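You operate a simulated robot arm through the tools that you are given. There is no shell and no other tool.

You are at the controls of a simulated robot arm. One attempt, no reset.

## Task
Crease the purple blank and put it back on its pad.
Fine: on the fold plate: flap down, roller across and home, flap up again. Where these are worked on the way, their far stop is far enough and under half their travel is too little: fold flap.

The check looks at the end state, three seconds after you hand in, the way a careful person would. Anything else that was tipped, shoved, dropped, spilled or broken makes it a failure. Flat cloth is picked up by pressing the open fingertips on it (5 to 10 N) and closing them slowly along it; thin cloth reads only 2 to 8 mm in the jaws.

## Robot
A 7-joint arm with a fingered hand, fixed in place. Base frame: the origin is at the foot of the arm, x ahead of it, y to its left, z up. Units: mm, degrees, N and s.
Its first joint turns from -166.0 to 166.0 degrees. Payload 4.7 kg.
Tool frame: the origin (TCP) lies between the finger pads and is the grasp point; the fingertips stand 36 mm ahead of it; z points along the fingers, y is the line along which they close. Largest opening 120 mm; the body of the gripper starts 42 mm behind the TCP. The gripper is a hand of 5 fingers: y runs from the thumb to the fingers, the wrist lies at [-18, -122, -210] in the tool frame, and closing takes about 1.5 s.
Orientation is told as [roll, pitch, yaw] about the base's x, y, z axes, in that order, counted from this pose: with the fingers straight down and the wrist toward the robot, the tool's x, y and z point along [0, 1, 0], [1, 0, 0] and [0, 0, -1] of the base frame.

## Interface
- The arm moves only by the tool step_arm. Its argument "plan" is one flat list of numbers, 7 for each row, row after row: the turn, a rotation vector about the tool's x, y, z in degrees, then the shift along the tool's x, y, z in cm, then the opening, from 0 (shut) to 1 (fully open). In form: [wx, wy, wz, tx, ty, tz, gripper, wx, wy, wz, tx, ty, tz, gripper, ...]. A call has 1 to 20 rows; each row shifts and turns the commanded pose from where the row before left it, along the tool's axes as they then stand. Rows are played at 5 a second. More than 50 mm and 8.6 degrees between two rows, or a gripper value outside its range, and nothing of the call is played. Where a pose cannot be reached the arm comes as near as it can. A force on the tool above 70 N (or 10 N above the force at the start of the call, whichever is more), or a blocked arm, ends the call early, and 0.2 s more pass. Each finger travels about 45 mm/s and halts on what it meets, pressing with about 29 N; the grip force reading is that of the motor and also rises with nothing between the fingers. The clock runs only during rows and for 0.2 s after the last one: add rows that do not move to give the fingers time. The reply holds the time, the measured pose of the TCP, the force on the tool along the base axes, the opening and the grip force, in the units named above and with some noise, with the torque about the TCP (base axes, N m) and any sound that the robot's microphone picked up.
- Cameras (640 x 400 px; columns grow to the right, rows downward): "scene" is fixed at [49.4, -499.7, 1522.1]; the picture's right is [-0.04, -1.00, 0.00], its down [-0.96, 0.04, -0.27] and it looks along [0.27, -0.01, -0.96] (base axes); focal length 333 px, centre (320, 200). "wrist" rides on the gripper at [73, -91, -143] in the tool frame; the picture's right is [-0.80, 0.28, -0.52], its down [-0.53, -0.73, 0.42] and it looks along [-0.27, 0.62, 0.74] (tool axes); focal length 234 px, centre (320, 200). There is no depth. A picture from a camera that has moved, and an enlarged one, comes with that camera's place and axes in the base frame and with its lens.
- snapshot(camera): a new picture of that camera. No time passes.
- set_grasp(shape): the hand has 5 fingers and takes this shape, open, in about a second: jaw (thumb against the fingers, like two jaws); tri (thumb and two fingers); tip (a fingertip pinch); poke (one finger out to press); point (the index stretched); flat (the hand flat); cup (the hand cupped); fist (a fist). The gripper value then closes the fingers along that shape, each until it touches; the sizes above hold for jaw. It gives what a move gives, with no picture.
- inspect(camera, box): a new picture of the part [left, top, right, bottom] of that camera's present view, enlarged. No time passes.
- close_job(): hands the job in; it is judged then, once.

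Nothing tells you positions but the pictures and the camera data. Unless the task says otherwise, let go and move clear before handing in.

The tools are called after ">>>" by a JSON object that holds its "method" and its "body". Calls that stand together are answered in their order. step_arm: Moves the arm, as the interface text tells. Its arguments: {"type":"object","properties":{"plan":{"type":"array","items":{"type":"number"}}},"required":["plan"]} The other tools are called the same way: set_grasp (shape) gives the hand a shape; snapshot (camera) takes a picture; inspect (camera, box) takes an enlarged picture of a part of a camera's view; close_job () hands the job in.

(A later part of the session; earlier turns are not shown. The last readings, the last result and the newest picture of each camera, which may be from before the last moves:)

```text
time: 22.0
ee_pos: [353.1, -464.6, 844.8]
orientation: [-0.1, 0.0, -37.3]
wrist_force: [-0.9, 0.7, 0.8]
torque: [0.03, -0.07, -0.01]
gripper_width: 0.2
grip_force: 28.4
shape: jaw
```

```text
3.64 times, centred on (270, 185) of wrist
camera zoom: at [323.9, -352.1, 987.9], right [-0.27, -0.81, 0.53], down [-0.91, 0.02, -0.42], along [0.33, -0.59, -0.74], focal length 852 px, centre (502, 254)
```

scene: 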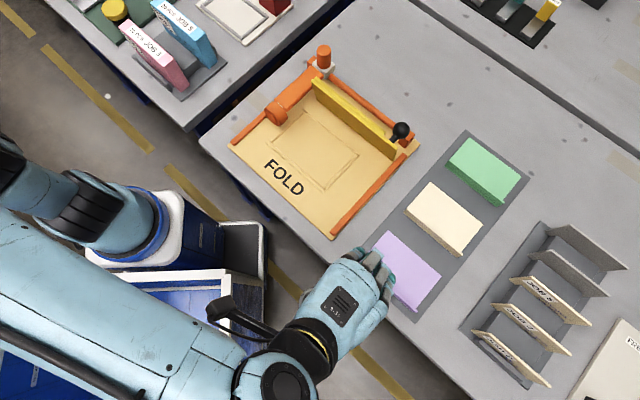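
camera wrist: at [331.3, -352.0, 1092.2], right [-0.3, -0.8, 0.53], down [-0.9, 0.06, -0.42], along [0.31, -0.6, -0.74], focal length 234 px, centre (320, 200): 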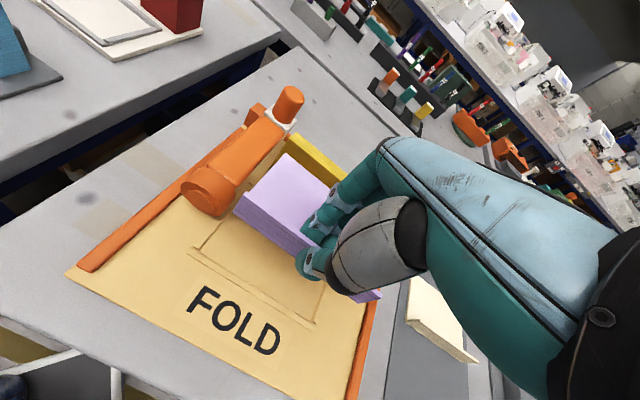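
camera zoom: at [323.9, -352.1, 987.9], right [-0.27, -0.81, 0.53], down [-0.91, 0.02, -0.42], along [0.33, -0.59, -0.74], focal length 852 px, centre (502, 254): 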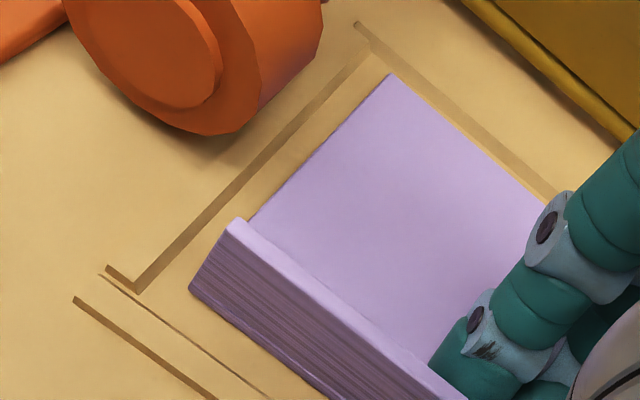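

The blank is well inside the nest. A small final rotation and settle, then I'll open the hand and rise.

>>> {"method": "step_arm", "body": {"plan": [0, 0, -1.3, 0, 0, 0.1, 0, 0, 0, 0, 0, 0, 0.15, 0, 0, 0, 0, 0, 0, 0, 0, 0, 0, 0, 0, 0, 0, 0.1, 0, 0, 0, 0, 0, 0, 0.2, 0, 0, 0, 0, 0, 0, 0.3, 0, 0, 0, 0, 0, 0, 0.4, 0, 0, 0, 0, 0, 0, 0.45, 0, 0, 0, 0, 0, 0, 0.45, 0, 0, 0, 0, 0, 0, 0.45]}}

>>> {"method": "inspect", "body": {"camera": "wrist", "box": [160, 120, 400, 340]}}

>>> {"method": "inspect", "body": {"camera": "scene", "box": [280, 90, 370, 200]}}

```text
time: 24.2
ee_pos: [352.6, -465.4, 842.1]
orientation: [0.0, 0.0, -36.2]
wrist_force: [0.5, 0.0, -1.1]
torque: [0.0, 0.0, 0.0]
gripper_width: 53.7
grip_force: 0.0
shape: jaw
```

```text
1.82 times, centred on (280, 230) of wrist
camera zoom: at [321.4, -353.0, 985.2], right [-0.25, -0.81, 0.53], down [-0.91, 0.0, -0.42], along [0.34, -0.58, -0.74], focal length 426 px, centre (393, 146)
```

zoom: 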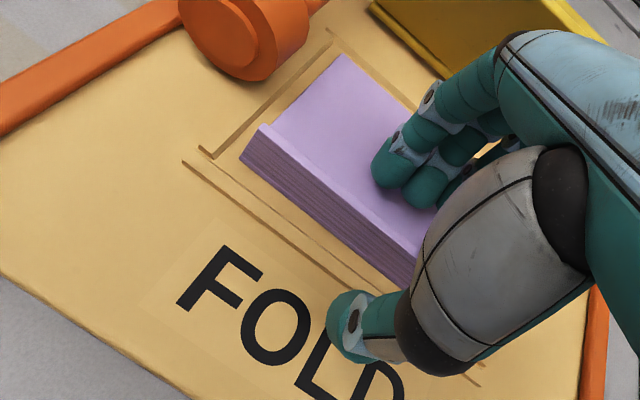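

```text
3.64 times, centred on (325, 145) of scene
camera zoom: at [49.4, -499.7, 1522.1], right [-0.04, -1.0, 0.0], down [-0.96, 0.04, -0.27], along [0.27, -0.01, -0.96], focal length 1210 px, centre (302, 400)
```

zoom: 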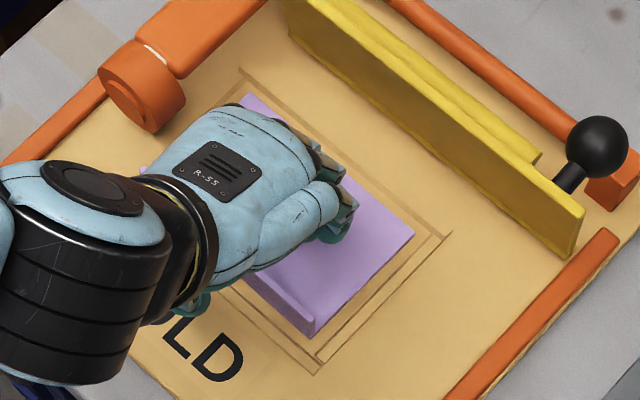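

The blank is released squarely in the nest. I'll rise straight up, then try turning the hand to yaw +45° so thumb and index can take the flap knob from its two sides along the hinge direction.

>>> {"method": "step_arm", "body": {"plan": [0, 0, 0, 0, 0, -2.0, 0.45, 0, 0, 0, 0, 0, -4.0, 0.45, 0, 0, 0, 0, 0, -4.0, 0.45, 0, 0, 0, 0, 0, -4.0, 0.45, 0, 0, 0, 0, 0, -4.0, 0.45, 0, 0, -8.1, 0, 0, 0, 0.45, 0, 0, -8.1, 0, 0, 0, 0.45, 0, 0, -8.1, 0, 0, 0, 0.45, 0, 0, -8.1, 0, 0, 0, 0.45, 0, 0, -8.1, 0, 0, 0, 0.45, 0, 0, -8.1, 0, 0, 0, 0.45, 0, 0, -8.1, 0, 0, 0, 0.45, 0, 0, -8.1, 0, 0, 0, 0.45, 0, 0, -8.1, 0, 0, 0, 0.45, 0, 0, -8.1, 0, 0, 0, 0.45, 0, 0, 0, 0, 0, 0, 0.45]}}

>>> {"method": "snapshot", "body": {"camera": "scene"}}

>>> {"method": "snapshot", "body": {"camera": "wrist"}}

```text
time: 27.6
ee_pos: [352.8, -464.4, 1021.5]
orientation: [-0.1, 0.1, 44.9]
wrist_force: [-0.8, 0.1, 0.9]
torque: [0.02, -0.02, -0.04]
gripper_width: 53.6
grip_force: 0.1
shape: jaw
```

```text
taken
```

scene: 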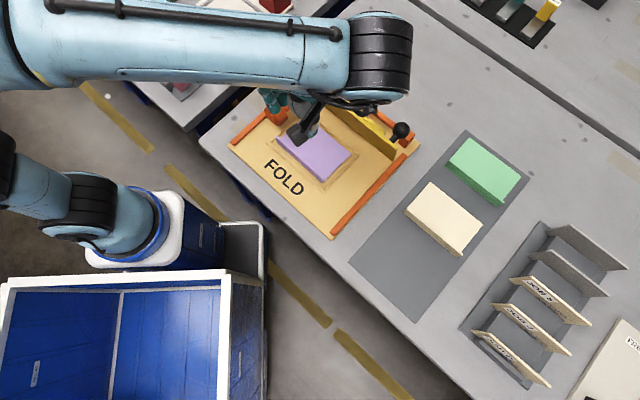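

```text
taken
camera wrist: at [236.6, -477.9, 1165.1], right [0.77, -0.37, 0.53], down [-0.14, -0.89, -0.42], along [0.63, 0.25, -0.74], focal length 234 px, centre (320, 200)
```

wrist: 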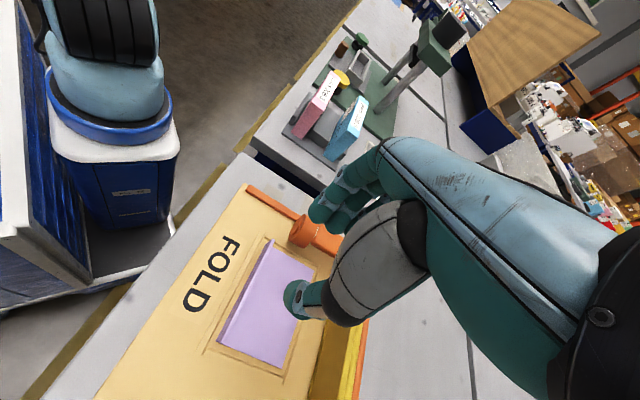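

Yaw +45° is reachable. I'll switch to the fingertip pinch and move to above the knob at a safe height.

>>> {"method": "set_grasp", "body": {"shape": "tip"}}

>>> {"method": "step_arm", "body": {"plan": [0, 0, 0, -2.8, -2.35, 0.3, 0.6, 0, 0, 0, -2.8, -2.35, 0.3, 0.6, 0, 0, 0, -2.8, -2.35, 0.3, 0.6, 0, 0, 0, -2.8, -2.35, 0.3, 0.6, 0, 0, 0, -2.8, -2.35, 0.3, 0.6, 0, 0, 0, -2.8, -2.35, 0.3, 0.6, 0, 0, 0, 0, 0, 0, 0.6, 0, 0, 0, 0, 0, 0, 0.6]}}

>>> {"method": "snapshot", "body": {"camera": "scene"}}

>>> {"method": "snapshot", "body": {"camera": "wrist"}}

```text
time: 28.5
ee_pos: [352.4, -465.4, 1020.8]
orientation: [0.0, 0.0, 44.8]
wrist_force: [-0.6, -0.3, -0.6]
torque: [0.0, 0.01, 0.02]
gripper_width: 119.8
grip_force: 0.1
shape: tip
```

```text
time: 30.3
ee_pos: [371.0, -685.2, 1003.9]
orientation: [0.1, -0.1, 44.7]
wrist_force: [0.2, -0.3, -0.2]
torque: [0.0, 0.0, 0.01]
gripper_width: 72.3
grip_force: 0.2
shape: tip
```

```text
taken
```

scene: 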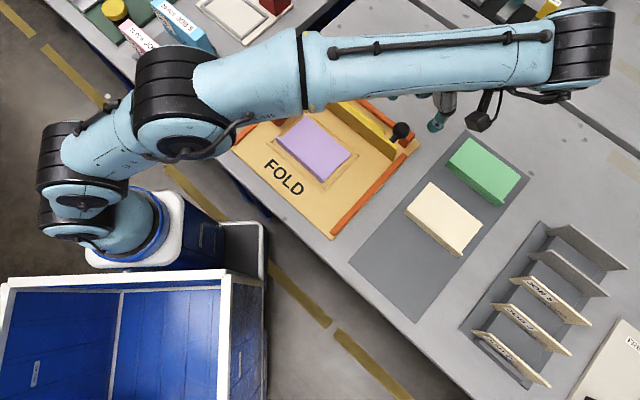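

```text
taken
camera wrist: at [255.2, -697.5, 1146.2], right [0.76, -0.37, 0.53], down [-0.14, -0.89, -0.42], along [0.63, 0.25, -0.74], focal length 234 px, centre (320, 200)
```

wrist: 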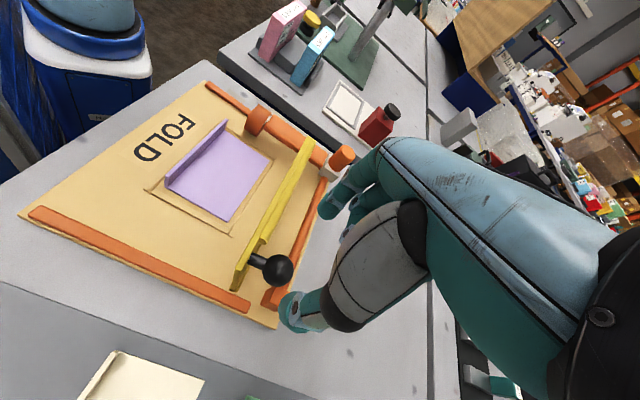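

>>> {"method": "inspect", "body": {"camera": "wrist", "box": [200, 130, 360, 340]}}

>>> {"method": "inspect", "body": {"camera": "scene", "box": [370, 60, 480, 180]}}

```text
1.90 times, centred on (280, 235) of wrist
camera zoom: at [255.2, -697.5, 1146.2], right [0.76, -0.37, 0.53], down [-0.14, -0.89, -0.42], along [0.63, 0.25, -0.74], focal length 446 px, centre (396, 133)
```

zoom: 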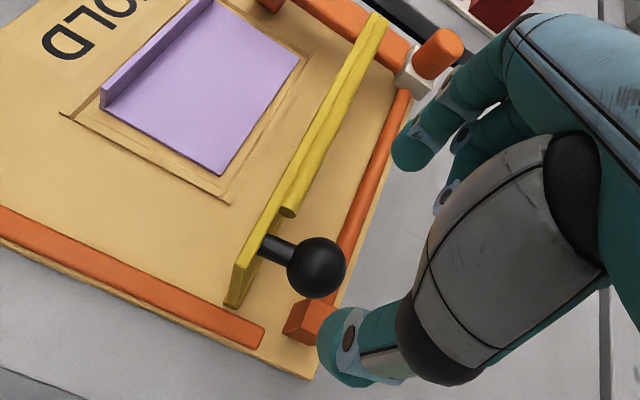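

```text
3.33 times, centred on (425, 120) of scene
camera zoom: at [49.4, -499.7, 1522.1], right [-0.04, -1.0, 0.0], down [-0.96, 0.04, -0.27], along [0.27, -0.01, -0.96], focal length 1109 px, centre (-30, 467)
```

zoom: 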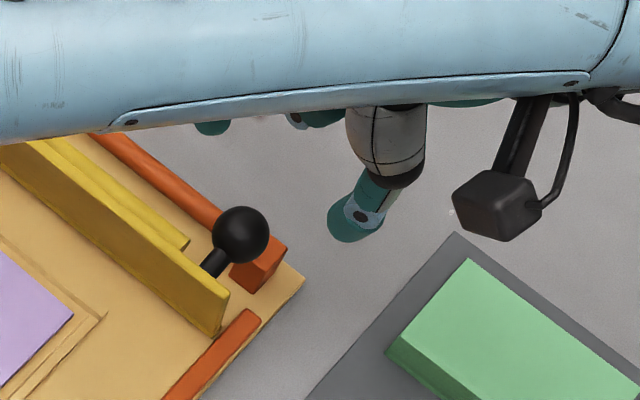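

The view is excellent: the knob sits on a stem behind the flap near its right end, with my TCP right above it. I'll descend part way with thumb and index straddling it.

>>> {"method": "step_arm", "body": {"plan": [0, 0, 0, -0.3, 0.3, 1.5, 0.65, 0, 0, 0, 0, 0, 2.0, 0.65, 0, 0, 0, 0, 0, 2.0, 0.65, 0, 0, 0, 0, 0, 0, 0.65, 0, 0, 0, 0, 0, 0, 0.65]}}

>>> {"method": "inspect", "body": {"camera": "wrist", "box": [200, 130, 400, 340]}}

>>> {"method": "inspect", "body": {"camera": "scene", "box": [370, 60, 480, 180]}}

```text
time: 31.5
ee_pos: [375.9, -683.0, 948.7]
orientation: [0.0, 0.0, 44.8]
wrist_force: [0.5, -0.1, -0.5]
torque: [-0.01, 0.0, 0.01]
gripper_width: 77.6
grip_force: 0.0
shape: tip
```

```text
1.90 times, centred on (300, 235) of wrist
camera zoom: at [259.5, -696.0, 1092.1], right [0.76, -0.37, 0.53], down [-0.14, -0.89, -0.42], along [0.63, 0.25, -0.74], focal length 446 px, centre (358, 133)
```

zoom: 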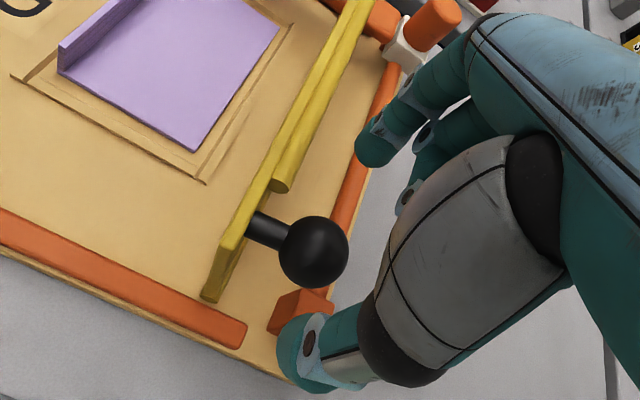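

```text
3.33 times, centred on (425, 120) of scene
camera zoom: at [49.4, -499.7, 1522.1], right [-0.04, -1.0, 0.0], down [-0.96, 0.04, -0.27], along [0.27, -0.01, -0.96], focal length 1109 px, centre (-30, 467)
```

zoom: 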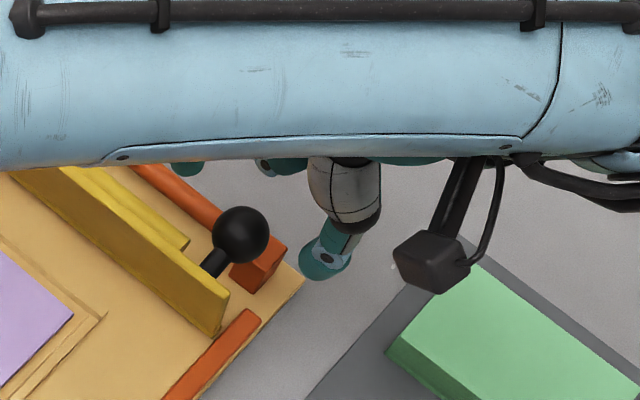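

>>> {"method": "step_arm", "body": {"plan": [0, 0, 0, 0, 0, 1.3, 0.65, 0, 0, 0, 0, 0, 1.3, 0.65, 0, 0, 0, 0, 0, 1.1, 0.65, 0, 0, 0, 0, 0, 0, 0.65]}}

>>> {"method": "inspect", "body": {"camera": "wrist", "box": [200, 130, 400, 340]}}

>>> {"method": "inspect", "body": {"camera": "scene", "box": [370, 60, 480, 180]}}

```text
time: 32.5
ee_pos: [375.1, -683.6, 912.7]
orientation: [0.0, -0.1, 44.8]
wrist_force: [-0.9, 0.6, 0.5]
torque: [0.04, 0.01, 0.01]
gripper_width: 77.7
grip_force: 0.0
shape: tip
```

```text
1.90 times, centred on (300, 235) of wrist
camera zoom: at [258.9, -696.0, 1056.6], right [0.76, -0.37, 0.53], down [-0.14, -0.89, -0.42], along [0.63, 0.25, -0.74], focal length 446 px, centre (358, 133)
```

zoom: 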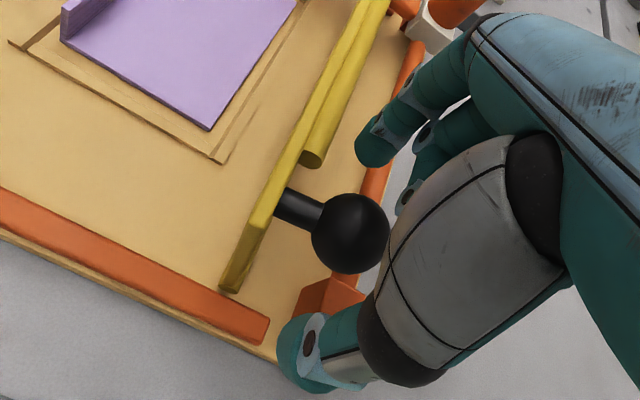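

```text
3.33 times, centred on (425, 120) of scene
camera zoom: at [49.4, -499.7, 1522.1], right [-0.04, -1.0, 0.0], down [-0.96, 0.04, -0.27], along [0.27, -0.01, -0.96], focal length 1109 px, centre (-30, 467)
```

zoom: 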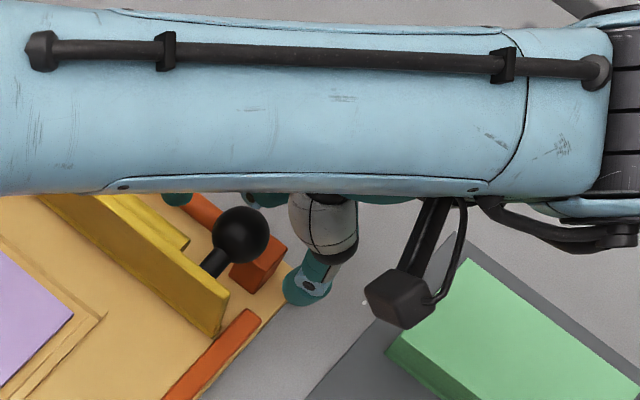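

The ball is centred between thumb and index to within ~4 mm. I'll trim that offset and close gently on it.

>>> {"method": "step_arm", "body": {"plan": [0, 0, 0, -0.35, 0, 0, 0.55, 0, 0, 0, 0, 0, 0, 0.45, 0, 0, 0, 0, 0, 0, 0.38, 0, 0, 0, 0, 0, 0, 0.32, 0, 0, 0, 0, 0, 0, 0.27, 0, 0, 0, 0, 0, 0, 0.22, 0, 0, 0, 0, 0, 0, 0.18, 0, 0, 0, 0, 0, 0, 0.15, 0, 0, 0, 0, 0, 0, 0.15]}}

>>> {"method": "inspect", "body": {"camera": "wrist", "box": [200, 130, 400, 340]}}

>>> {"method": "inspect", "body": {"camera": "scene", "box": [370, 60, 480, 180]}}

```text
time: 34.5
ee_pos: [376.9, -684.5, 911.4]
orientation: [0.0, 0.1, 44.8]
wrist_force: [-0.6, 0.6, -3.5]
torque: [-0.01, 0.04, -0.02]
gripper_width: 30.9
grip_force: 28.6
shape: tip
```

```text
1.90 times, centred on (300, 235) of wrist
camera zoom: at [261.4, -698.6, 1055.5], right [0.76, -0.37, 0.53], down [-0.14, -0.89, -0.42], along [0.63, 0.25, -0.74], focal length 446 px, centre (358, 133)
```

zoom: 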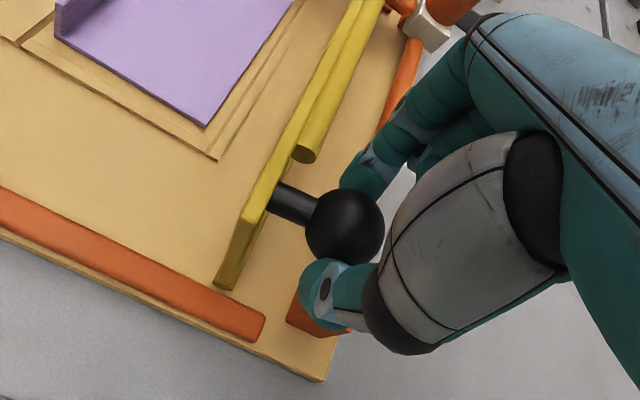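

```text
3.33 times, centred on (425, 120) of scene
camera zoom: at [49.4, -499.7, 1522.1], right [-0.04, -1.0, 0.0], down [-0.96, 0.04, -0.27], along [0.27, -0.01, -0.96], focal length 1109 px, centre (-30, 467)
```

zoom: 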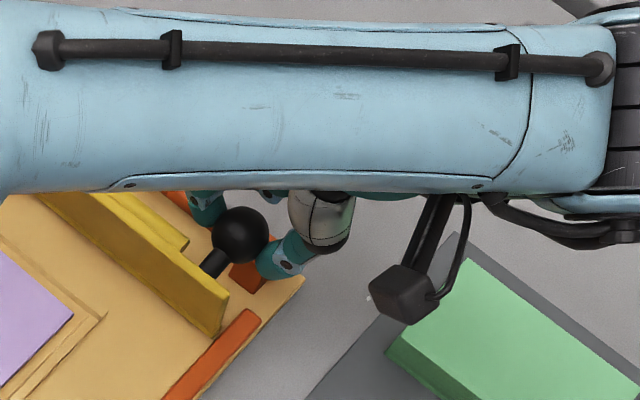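

The knob is held between index and thumb. Now I'll swing the flap toward the blank along its arc in small steps, watching the forces.

>>> {"method": "step_arm", "body": {"plan": [0, 0, 0, 0.52, 0, -0.15, 0.1, 0, 0, 0, 0.52, 0, -0.13, 0.1, 0, 0, 0, 0.52, 0, -0.11, 0.1, 0, 0, 0, 0, 0, 0, 0.1]}}

>>> {"method": "inspect", "body": {"camera": "wrist", "box": [200, 130, 400, 340]}}

```text
time: 35.5
ee_pos: [366.6, -675.9, 914.2]
orientation: [0.0, 0.0, 44.8]
wrist_force: [1.0, -0.5, -6.7]
torque: [-0.13, -0.14, -0.04]
gripper_width: 30.6
grip_force: 29.6
shape: tip
```

```text
1.90 times, centred on (300, 235) of wrist
camera zoom: at [250.7, -688.1, 1058.3], right [0.76, -0.37, 0.53], down [-0.14, -0.89, -0.42], along [0.63, 0.25, -0.74], focal length 446 px, centre (358, 133)
```

zoom: 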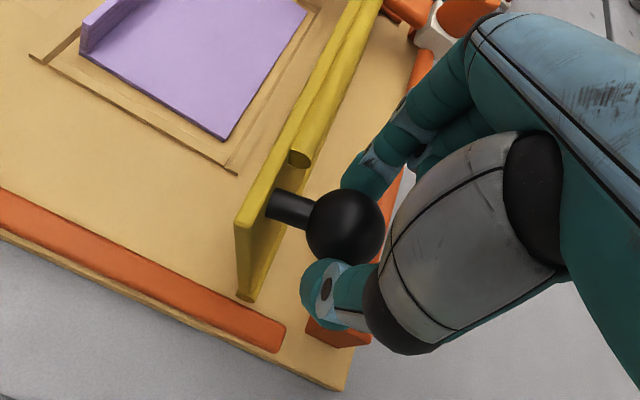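

The flap is following with low force. Continuing the arc.

>>> {"method": "step_arm", "body": {"plan": [0, 0, 0, 0.8, 0, -0.03, 0.1, 0, 0, 0, 0.8, 0, 0.0, 0.1, 0, 0, 0, 0.8, 0, 0.07, 0.1, 0, 0, 0, 0.8, 0, 0.14, 0.1, 0, 0, 0, 0, 0, 0, 0.1]}}

>>> {"method": "inspect", "body": {"camera": "wrist", "box": [200, 130, 400, 340]}}

```text
time: 36.7
ee_pos: [344.2, -651.5, 914.0]
orientation: [0.0, 0.0, 44.8]
wrist_force: [2.9, -6.0, -16.8]
torque: [-0.24, -0.22, -0.1]
gripper_width: 29.9
grip_force: 29.0
shape: tip
```

```text
1.90 times, centred on (300, 235) of wrist
camera zoom: at [228.4, -665.7, 1057.1], right [0.76, -0.37, 0.52], down [-0.14, -0.89, -0.42], along [0.63, 0.25, -0.74], focal length 446 px, centre (358, 133)
```

zoom: 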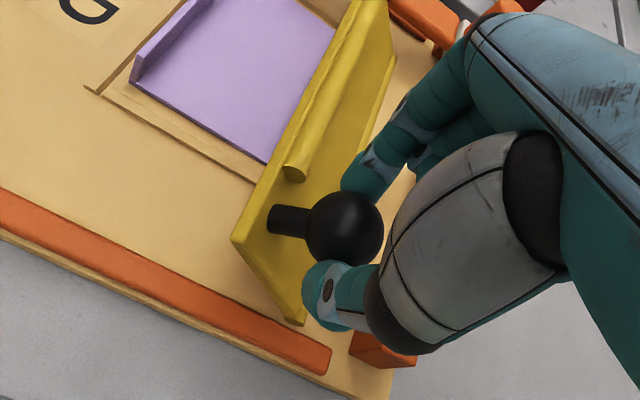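

>>> {"method": "step_arm", "body": {"plan": [0, 0, 0, 0.6, 0, 0.35, 0.1, 0, 0, 0, 0.72, 0, 0.35, 0.1, 0, 0, 0, 0.71, 0, 0.36, 0.1, 0, 0, 0, 0.68, 0, 0.41, 0.1, 0, 0, 0, 0, 0, 0, 0.1]}}

>>> {"method": "inspect", "body": {"camera": "wrist", "box": [200, 130, 400, 340]}}

```text
time: 37.9
ee_pos: [325.0, -631.5, 899.0]
orientation: [0.0, 0.0, 44.8]
wrist_force: [1.8, -1.1, 2.3]
torque: [-0.25, -0.21, -0.07]
gripper_width: 29.9
grip_force: 28.7
shape: tip
```

```text
1.90 times, centred on (300, 235) of wrist
camera zoom: at [208.7, -646.0, 1042.5], right [0.76, -0.37, 0.53], down [-0.14, -0.89, -0.42], along [0.63, 0.25, -0.74], focal length 446 px, centre (358, 133)
```

zoom: 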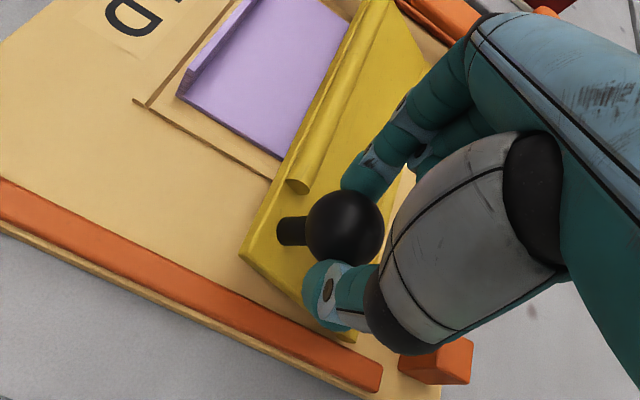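

Forces are near zero, so my hinge model is good. Continuing down.

>>> {"method": "step_arm", "body": {"plan": [0, 0, 0, 0.61, 0, 0.46, 0.1, 0, 0, 0, 0.59, 0, 0.52, 0.1, 0, 0, 0, 0.54, 0, 0.57, 0.1, 0, 0, 0, 0.49, 0, 0.61, 0.1, 0, 0, 0, 0, 0, 0, 0.1]}}

>>> {"method": "inspect", "body": {"camera": "wrist", "box": [200, 130, 400, 340]}}

```text
time: 39.1
ee_pos: [310.2, -616.8, 876.5]
orientation: [0.0, 0.0, 44.7]
wrist_force: [2.3, -3.8, 0.3]
torque: [-0.31, -0.22, -0.13]
gripper_width: 30.2
grip_force: 29.4
shape: tip
```

```text
1.90 times, centred on (300, 235) of wrist
camera zoom: at [193.6, -631.0, 1020.5], right [0.76, -0.37, 0.53], down [-0.14, -0.89, -0.42], along [0.63, 0.25, -0.74], focal length 446 px, centre (358, 133)
```

zoom: 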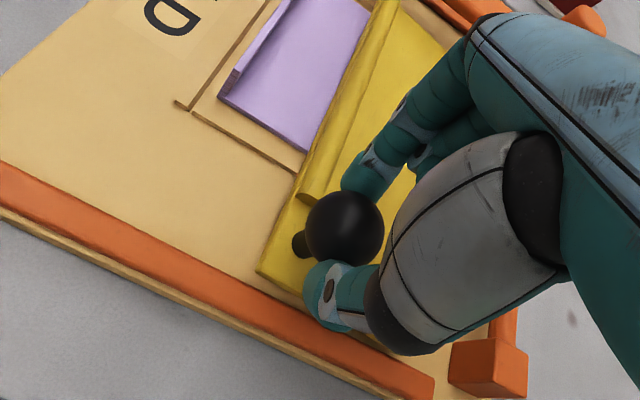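

>>> {"method": "step_arm", "body": {"plan": [0, 0, 0, 0.4, 0, 0.65, 0.1, 0, 0, 0, 0.36, 0, 0.69, 0.1, 0, 0, 0, 0.3, 0, 0.72, 0.1, 0, 0, 0, 0, 0, 0, 0.1]}}

>>> {"method": "inspect", "body": {"camera": "wrist", "box": [200, 130, 400, 340]}}

>>> {"method": "inspect", "body": {"camera": "scene", "box": [230, 60, 430, 220]}}

```text
time: 40.1
ee_pos: [302.3, -609.8, 855.3]
orientation: [0.2, -0.1, 44.8]
wrist_force: [1.1, -3.4, -5.1]
torque: [-0.02, -0.03, 0.02]
gripper_width: 29.7
grip_force: 29.2
shape: tip
```

```text
1.90 times, centred on (300, 235) of wrist
camera zoom: at [185.4, -623.1, 998.3], right [0.76, -0.38, 0.52], down [-0.15, -0.89, -0.43], along [0.63, 0.25, -0.74], focal length 446 px, centre (358, 133)
```

zoom: 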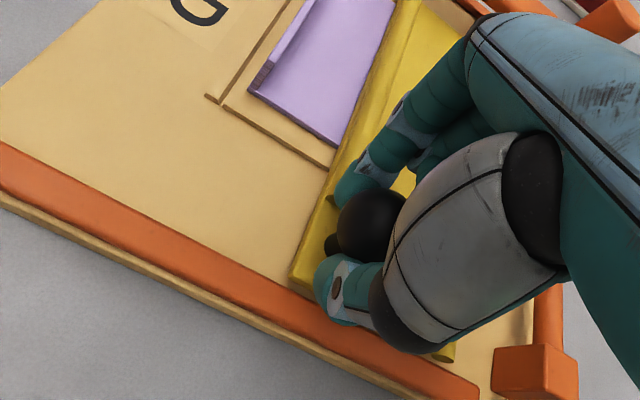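

```text
2.50 times, centred on (330, 140) of scene
camera zoom: at [49.4, -499.7, 1522.1], right [-0.04, -1.0, 0.0], down [-0.96, 0.04, -0.27], along [0.27, -0.01, -0.96], focal length 832 px, centre (295, 350)
```

zoom: 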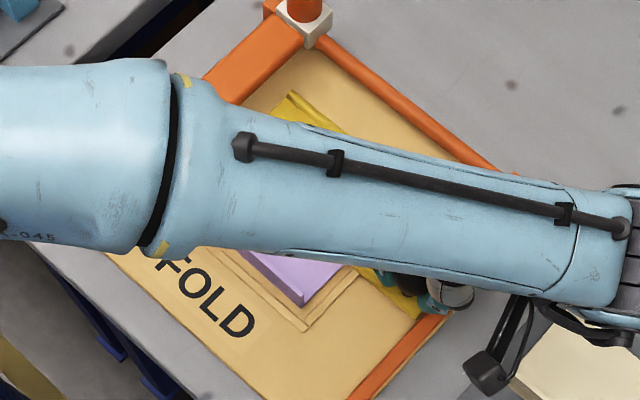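

The flap is nearly down; the ball slid a little in the pinch. I'll keep following downward in small steps until I feel the stop.

>>> {"method": "step_arm", "body": {"plan": [0, 0, 0, 0.05, 0, 0.4, 0.1, 0, 0, 0, 0.05, 0, 0.4, 0.1, 0, 0, 0, 0, 0, 0, 0.1]}}

>>> {"method": "inspect", "body": {"camera": "wrist", "box": [200, 130, 400, 340]}}

```text
time: 40.9
ee_pos: [300.4, -609.4, 848.4]
orientation: [0.0, 0.0, 44.8]
wrist_force: [-3.5, -0.8, -1.5]
torque: [-0.01, 0.05, 0.01]
gripper_width: 29.9
grip_force: 28.7
shape: tip
```

```text
1.90 times, centred on (300, 235) of wrist
camera zoom: at [184.6, -622.6, 992.1], right [0.76, -0.37, 0.53], down [-0.15, -0.89, -0.42], along [0.63, 0.25, -0.74], focal length 446 px, centre (358, 133)
```

zoom: 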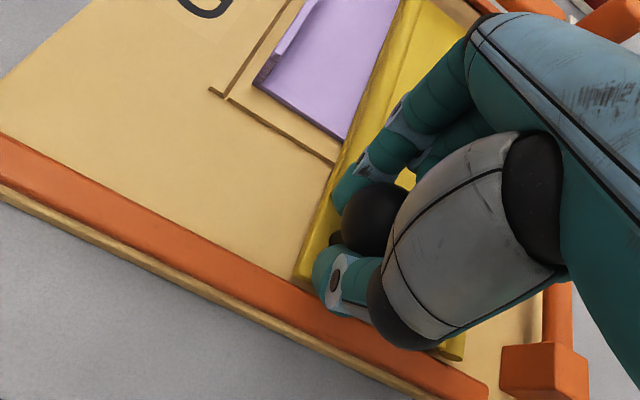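

>>> {"method": "step_arm", "body": {"plan": [0, 0, 0, 0, 0, 0.3, 0.12, 0, 0, 0, 0, 0, 0.3, 0.12, 0, 0, 0, 0, 0, 0, 0.12]}}

>>> {"method": "inspect", "body": {"camera": "wrist", "box": [200, 130, 400, 340]}}

```text
time: 41.7
ee_pos: [299.8, -609.6, 846.8]
orientation: [-0.1, 0.2, 44.8]
wrist_force: [-3.5, -1.7, 23.5]
torque: [-0.02, -0.32, 0.03]
gripper_width: 29.2
grip_force: 28.8
shape: tip
```

```text
1.90 times, centred on (300, 235) of wrist
camera zoom: at [184.3, -622.1, 989.5], right [0.76, -0.37, 0.53], down [-0.14, -0.9, -0.42], along [0.63, 0.24, -0.74], focal length 446 px, centre (358, 133)
```

zoom: 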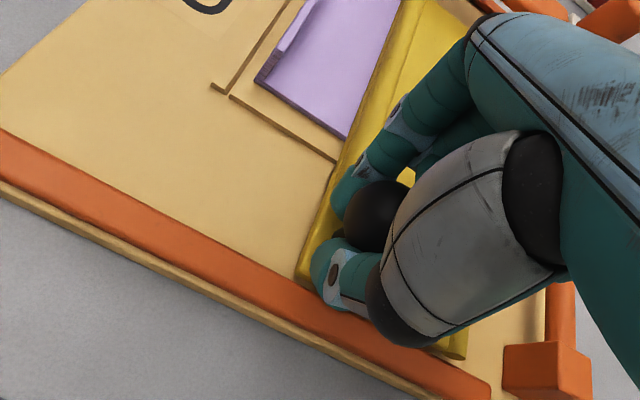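

The fingertips now press on the flap's top at about z = 811 — sheet level plus the flap's thickness — so the flap is fully down. I'll ease off, open and rise clear of the knob.

>>> {"method": "step_arm", "body": {"plan": [0, 0, 0, 0, 0, -0.1, 0.2, 0, 0, 0, 0, 0, -0.1, 0.3, 0, 0, 0, 0, 0, 0, 0.45, 0, 0, 0, 0, 0, 0, 0.6, 0, 0, 0, 0, 0, 0, 0.65, 0, 0, 0, 0, 0, 0, 0.65, 0, 0, 0, 0, 0, -1.5, 0.65, 0, 0, 0, 0, 0, -3.0, 0.65, 0, 0, 0, 0, 0, -4.0, 0.65, 0, 0, 0, 0, 0, -4.0, 0.65, 0, 0, 0, 0, 0, 0, 0.65]}}

>>> {"method": "snapshot", "body": {"camera": "wrist"}}

>>> {"method": "snapshot", "body": {"camera": "scene"}}

```text
time: 44.1
ee_pos: [300.8, -608.5, 968.7]
orientation: [0.0, 0.0, 44.7]
wrist_force: [-0.1, -1.1, -0.5]
torque: [0.01, -0.03, 0.03]
gripper_width: 77.5
grip_force: 0.1
shape: tip
```

```text
taken
camera wrist: at [185.9, -621.8, 1112.1], right [0.76, -0.37, 0.53], down [-0.14, -0.89, -0.42], along [0.63, 0.25, -0.74], focal length 234 px, centre (320, 200)
```

wrist: 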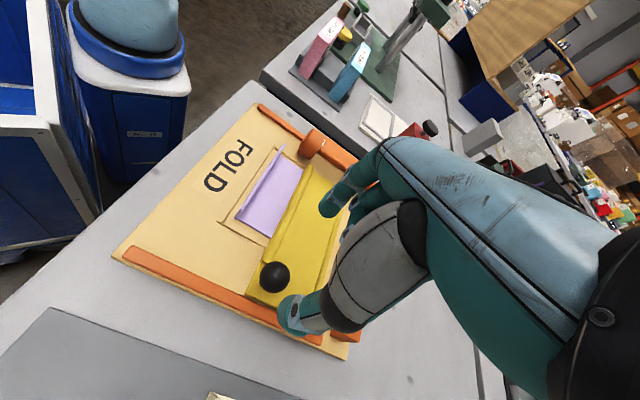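

```text
taken
```

scene: 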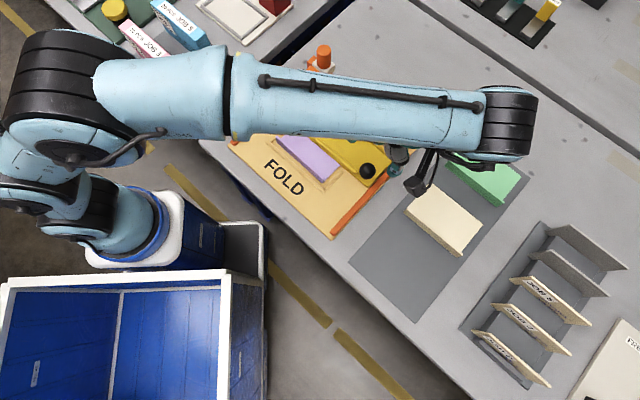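

>>> {"method": "inspect", "body": {"camera": "wrist", "box": [200, 90, 380, 350]}}

>>> {"method": "inspect", "body": {"camera": "scene", "box": [260, 120, 400, 220]}}

```text
1.54 times, centred on (290, 220) of wrist
camera zoom: at [185.9, -621.8, 1112.1], right [0.76, -0.37, 0.53], down [-0.14, -0.89, -0.42], along [0.63, 0.25, -0.74], focal length 360 px, centre (366, 169)
```

zoom: 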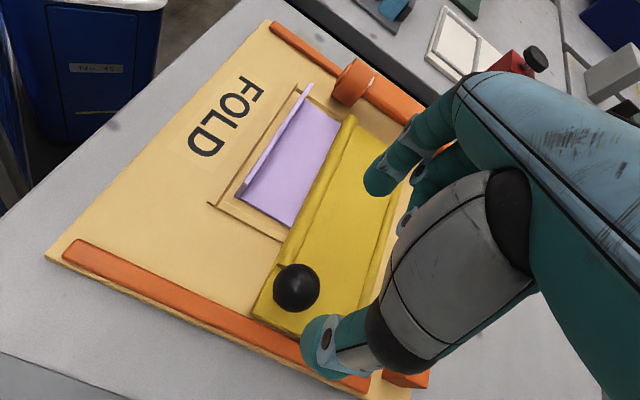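

```text
4.00 times, centred on (330, 170) of scene
camera zoom: at [49.4, -499.7, 1522.1], right [-0.04, -1.0, 0.0], down [-0.96, 0.04, -0.27], along [0.27, -0.01, -0.96], focal length 1331 px, centre (280, 320)
```

zoom: 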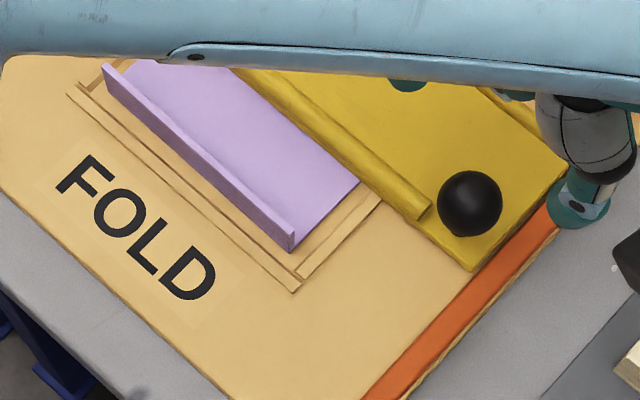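

The flap lies flat over the far part of the blank, with the knob standing clear at the right. Next I'll move above the roller's vertical handle with the same hand orientation so I can push it along its rail.

>>> {"method": "step_arm", "body": {"plan": [0, 0, 0, -1.73, 3.1, -0.2, 0.65, 0, 0, 0, -1.73, 3.1, -0.2, 0.65, 0, 0, 0, -1.73, 3.1, -0.2, 0.65, 0, 0, 0, -1.73, 3.1, -0.2, 0.65, 0, 0, 0, -1.73, 3.1, -0.2, 0.65, 0, 0, 0, -1.73, 3.1, -0.2, 0.65, 0, 0, 0, -1.73, 3.1, -0.2, 0.65, 0, 0, 0, -1.73, 3.1, -0.2, 0.65, 0, 0, 0, 0, 0, 0, 0.65, 0, 0, 0, 0, 0, 0, 0.65]}}

>>> {"method": "snapshot", "body": {"camera": "wrist"}}

>>> {"method": "snapshot", "body": {"camera": "scene"}}

```text
time: 46.3
ee_pos: [574.7, -533.7, 985.8]
orientation: [0.1, 0.1, 44.8]
wrist_force: [0.0, 0.0, 1.2]
torque: [0.03, 0.0, -0.06]
gripper_width: 77.6
grip_force: 0.0
shape: tip
```

```text
taken
camera wrist: at [458.9, -547.1, 1129.1], right [0.76, -0.37, 0.53], down [-0.14, -0.89, -0.42], along [0.63, 0.25, -0.74], focal length 234 px, centre (320, 200)
```

wrist: 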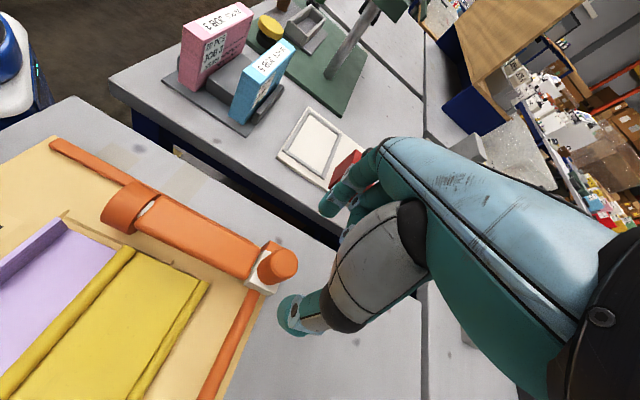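

```text
taken
```

scene: 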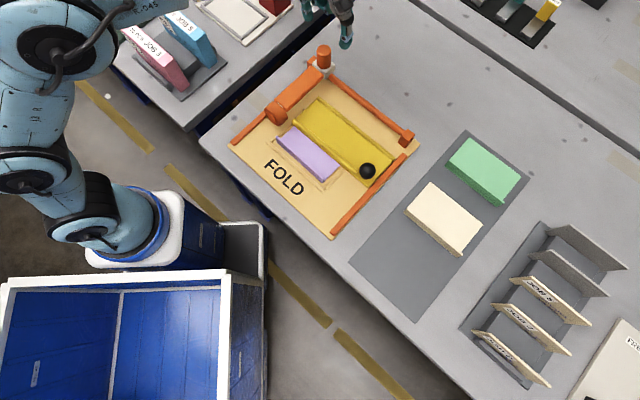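

>>> {"method": "inspect", "body": {"camera": "wrist", "box": [180, 180, 360, 340]}}

>>> {"method": "inspect", "body": {"camera": "scene", "box": [220, 30, 430, 220]}}

>>> {"method": "inspect", "body": {"camera": "scene", "box": [290, 0, 370, 90]}}

```text
2.50 times, centred on (270, 260) of wrist
camera zoom: at [458.9, -547.1, 1129.1], right [0.76, -0.37, 0.53], down [-0.14, -0.89, -0.42], along [0.63, 0.25, -0.74], focal length 585 px, centre (445, 50)
```

zoom: 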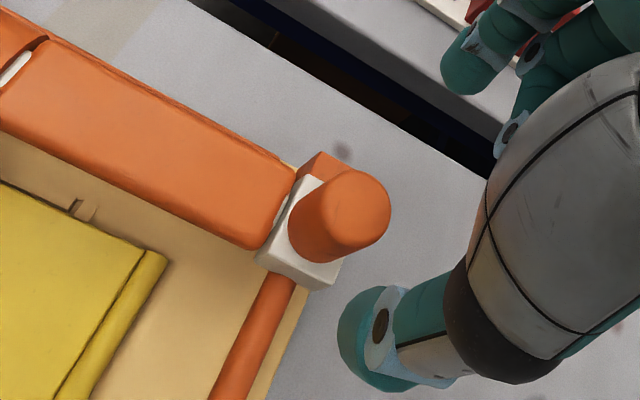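

```text
2.11 times, centred on (325, 125) of scene
camera zoom: at [49.4, -499.7, 1522.1], right [-0.04, -1.0, 0.0], down [-0.96, 0.04, -0.27], along [0.27, -0.01, -0.96], focal length 701 px, centre (310, 358)
```

zoom: 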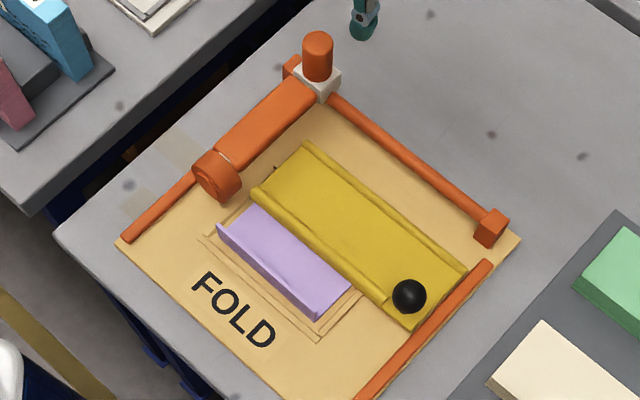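

```text
4.44 times, centred on (330, 45) of scene
camera zoom: at [49.4, -499.7, 1522.1], right [-0.04, -1.0, 0.0], down [-0.96, 0.04, -0.27], along [0.27, -0.01, -0.96], focal length 1479 px, centre (276, 889)
```

zoom: 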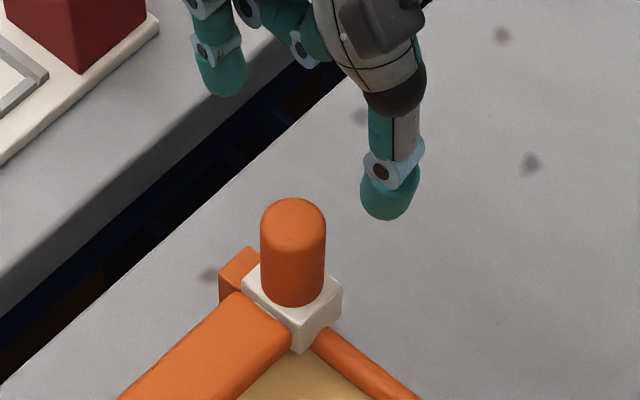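

The roller handle axis is at about (575, -530) with its top at z = 894, and the flap lies flat. I'll trim the offset and descend around the handle.

>>> {"method": "step_arm", "body": {"plan": [0, 0, 0, 0, 0.5, 1.5, 0.7, 0, 0, 0, 0, 0, 2.0, 0.7, 0, 0, 0, 0, 0, 2.0, 0.7, 0, 0, 0, 0, 0, 1.5, 0.7, 0, 0, 0, 0, 0, 0, 0.7]}}

>>> {"method": "inspect", "body": {"camera": "wrist", "box": [180, 130, 400, 340]}}

>>> {"method": "inspect", "body": {"camera": "scene", "box": [290, 0, 370, 90]}}

```text
time: 47.5
ee_pos: [579.6, -528.8, 914.7]
orientation: [0.0, 0.0, 44.8]
wrist_force: [0.4, 1.2, -0.8]
torque: [0.02, 0.0, 0.01]
gripper_width: 83.3
grip_force: 0.0
shape: tip
```

```text
1.90 times, centred on (290, 235) of wrist
camera zoom: at [463.1, -542.7, 1057.7], right [0.76, -0.37, 0.53], down [-0.14, -0.89, -0.42], along [0.63, 0.25, -0.74], focal length 446 px, centre (377, 133)
```

zoom: 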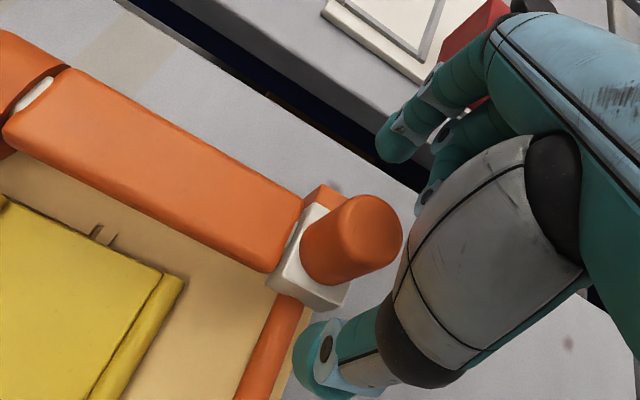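

```text
4.44 times, centred on (330, 45) of scene
camera zoom: at [49.4, -499.7, 1522.1], right [-0.04, -1.0, 0.0], down [-0.96, 0.04, -0.27], along [0.27, -0.01, -0.96], focal length 1479 px, centre (276, 889)
```

zoom: 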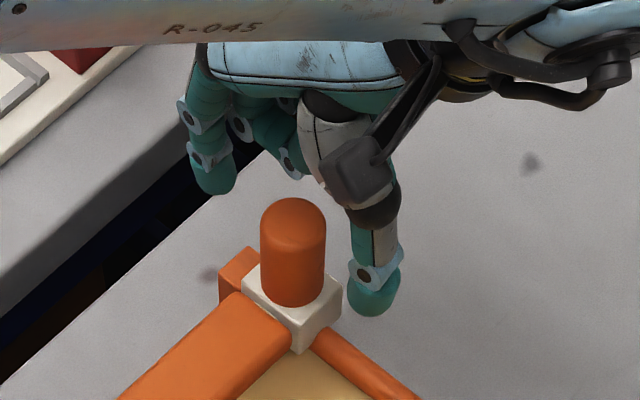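

>>> {"method": "step_arm", "body": {"plan": [0, 0, 0, 0, 0, 1.2, 0.7, 0, 0, 0, 0, 0, 1.2, 0.7, 0, 0, 0, 0, 0, 0.9, 0.7, 0, 0, 0, 0, 0, 0, 0.7]}}

>>> {"method": "inspect", "body": {"camera": "wrist", "box": [180, 130, 400, 340]}}

>>> {"method": "inspect", "body": {"camera": "scene", "box": [290, 0, 370, 90]}}

```text
time: 48.5
ee_pos: [578.8, -529.0, 887.2]
orientation: [-0.3, 0.0, 44.8]
wrist_force: [4.7, -2.7, 21.0]
torque: [0.04, -0.3, -0.06]
gripper_width: 83.8
grip_force: 0.1
shape: tip
```

```text
1.90 times, centred on (290, 235) of wrist
camera zoom: at [462.6, -541.7, 1028.3], right [0.76, -0.37, 0.53], down [-0.14, -0.9, -0.42], along [0.63, 0.25, -0.74], focal length 446 px, centre (377, 133)
```

zoom: 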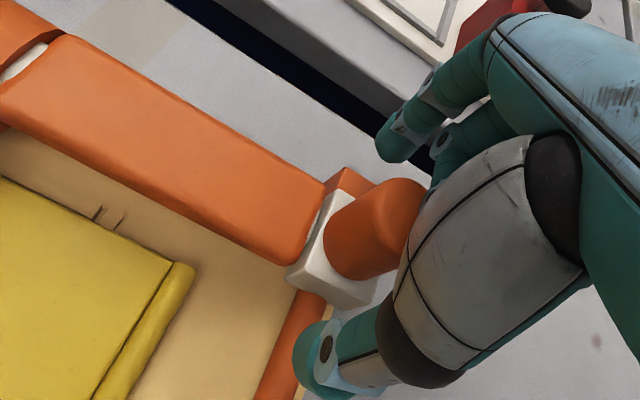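

```text
4.44 times, centred on (330, 45) of scene
camera zoom: at [49.4, -499.7, 1522.1], right [-0.04, -1.0, 0.0], down [-0.96, 0.04, -0.27], along [0.27, -0.01, -0.96], focal length 1479 px, centre (276, 889)
```

zoom: 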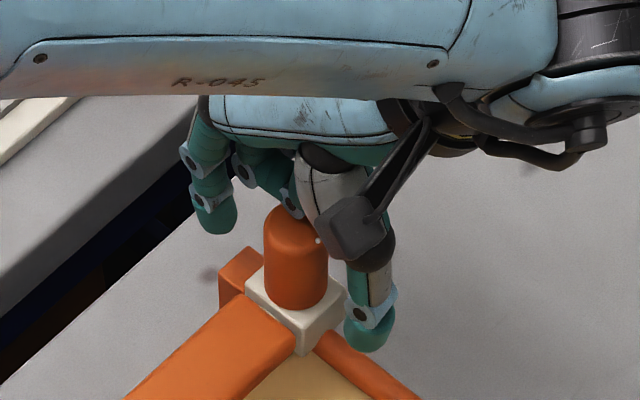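

The handle's top touched a curled finger (21 N). I'll back up ~15 mm, which still leaves ~30 mm of handle between the fingertips, and then pinch.

>>> {"method": "step_arm", "body": {"plan": [0, 0, 0, 0, 0, -1.0, 0.7, 0, 0, 0, 0, 0, -0.7, 0.7, 0, 0, 0, 0, 0, 0, 0.7]}}

>>> {"method": "inspect", "body": {"camera": "scene", "box": [220, 30, 430, 220]}}

>>> {"method": "inspect", "body": {"camera": "wrist", "box": [180, 130, 400, 340]}}

```text
time: 49.3
ee_pos: [577.3, -527.9, 900.6]
orientation: [0.1, 0.0, 44.8]
wrist_force: [0.4, -0.1, 0.1]
torque: [0.03, -0.01, 0.03]
gripper_width: 83.7
grip_force: 0.1
shape: tip
```

```text
2.11 times, centred on (325, 125) of scene
camera zoom: at [49.4, -499.7, 1522.1], right [-0.04, -1.0, 0.0], down [-0.96, 0.04, -0.27], along [0.27, -0.01, -0.96], focal length 701 px, centre (310, 358)
```

zoom: 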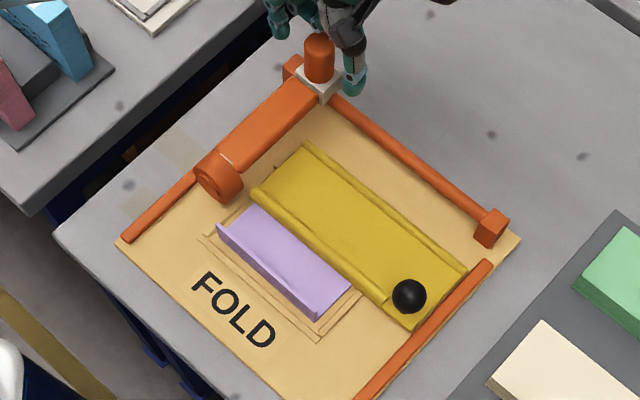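

```text
1.90 times, centred on (290, 235) of wrist
camera zoom: at [461.7, -541.5, 1043.1], right [0.76, -0.37, 0.52], down [-0.15, -0.89, -0.42], along [0.63, 0.25, -0.74], focal length 446 px, centre (377, 133)
```

zoom: 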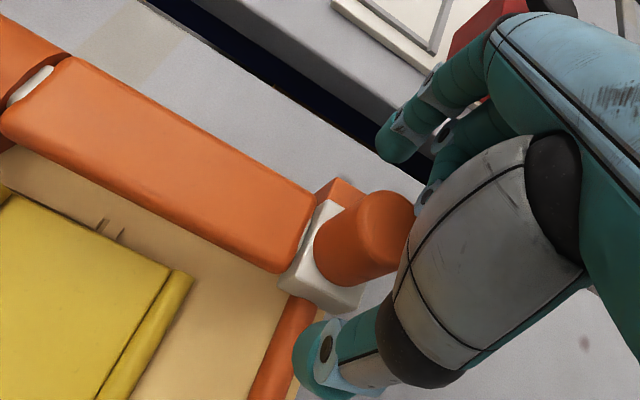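

>>> {"method": "step_arm", "body": {"plan": [0, 0, 0, 0, 0, 0, 0.6, 0, 0, 0, 0, 0, 0, 0.5, 0, 0, 0, 0, 0, 0, 0.42, 0, 0, 0, 0, 0, 0, 0.36, 0, 0, 0, 0, 0, 0, 0.3, 0, 0, 0, 0, 0, 0, 0.25, 0, 0, 0, 0, 0, 0, 0.2, 0, 0, 0, 0, 0, 0, 0.15, 0, 0, 0, 0, 0, 0, 0.15]}}

>>> {"method": "inspect", "body": {"camera": "wrist", "box": [180, 130, 400, 340]}}

>>> {"method": "inspect", "body": {"camera": "scene", "box": [220, 30, 430, 220]}}

```text
time: 51.3
ee_pos: [577.3, -527.7, 899.3]
orientation: [0.1, 0.0, 44.8]
wrist_force: [-1.9, 0.2, -2.1]
torque: [0.05, 0.03, 0.01]
gripper_width: 27.2
grip_force: 29.3
shape: tip
```

```text
1.90 times, centred on (290, 235) of wrist
camera zoom: at [461.8, -541.5, 1043.2], right [0.76, -0.37, 0.53], down [-0.14, -0.89, -0.42], along [0.63, 0.25, -0.74], focal length 446 px, centre (377, 133)
```

zoom: 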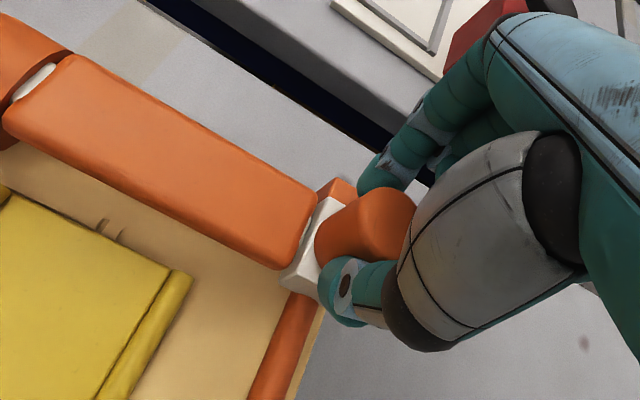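

```text
2.11 times, centred on (325, 125) of scene
camera zoom: at [49.4, -499.7, 1522.1], right [-0.04, -1.0, 0.0], down [-0.96, 0.04, -0.27], along [0.27, -0.01, -0.96], focal length 701 px, centre (310, 358)
```

zoom: 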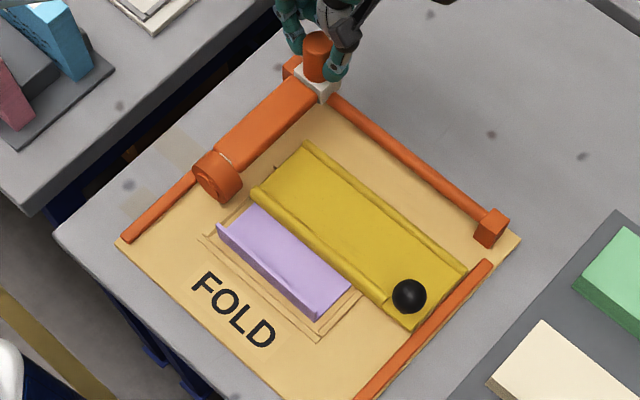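

The handle is pinched. I'll push the roller along its rail, first 40 mm, and check the forces.

>>> {"method": "step_arm", "body": {"plan": [0, 0, 0, 0, -1.0, 0, 0.12, 0, 0, 0, 0, -1.0, 0, 0.12, 0, 0, 0, 0, -1.0, 0, 0.12, 0, 0, 0, 0, -1.0, 0, 0.12, 0, 0, 0, 0, 0, 0, 0.12]}}

>>> {"method": "inspect", "body": {"camera": "scene", "box": [220, 30, 430, 220]}}

>>> {"method": "inspect", "body": {"camera": "wrist", "box": [180, 130, 400, 340]}}

```text
time: 52.5
ee_pos: [549.5, -555.6, 900.1]
orientation: [0.0, 0.1, 44.8]
wrist_force: [1.0, 0.2, -6.3]
torque: [0.06, -0.02, 0.0]
gripper_width: 27.2
grip_force: 28.8
shape: tip
```

```text
2.11 times, centred on (325, 125) of scene
camera zoom: at [49.4, -499.7, 1522.1], right [-0.04, -1.0, 0.0], down [-0.96, 0.04, -0.27], along [0.27, -0.01, -0.96], focal length 701 px, centre (310, 358)
```

zoom: 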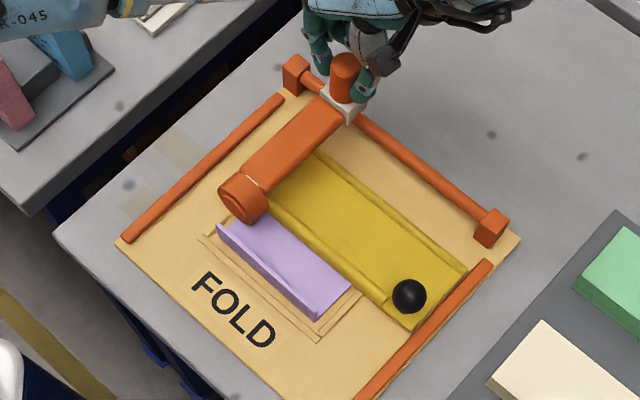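

```text
1.90 times, centred on (290, 235) of wrist
camera zoom: at [433.0, -570.0, 1043.5], right [0.76, -0.37, 0.53], down [-0.14, -0.89, -0.42], along [0.63, 0.25, -0.74], focal length 446 px, centre (377, 133)
```

zoom: 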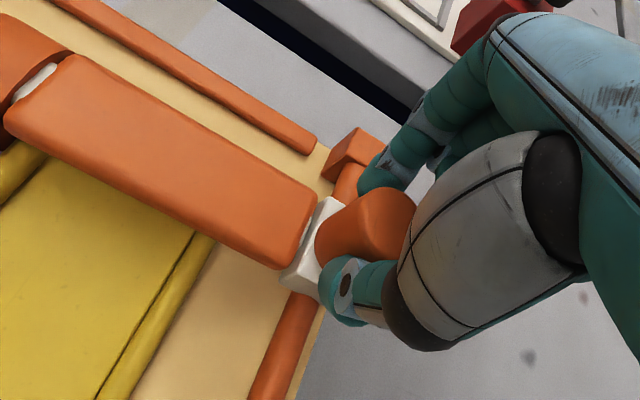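

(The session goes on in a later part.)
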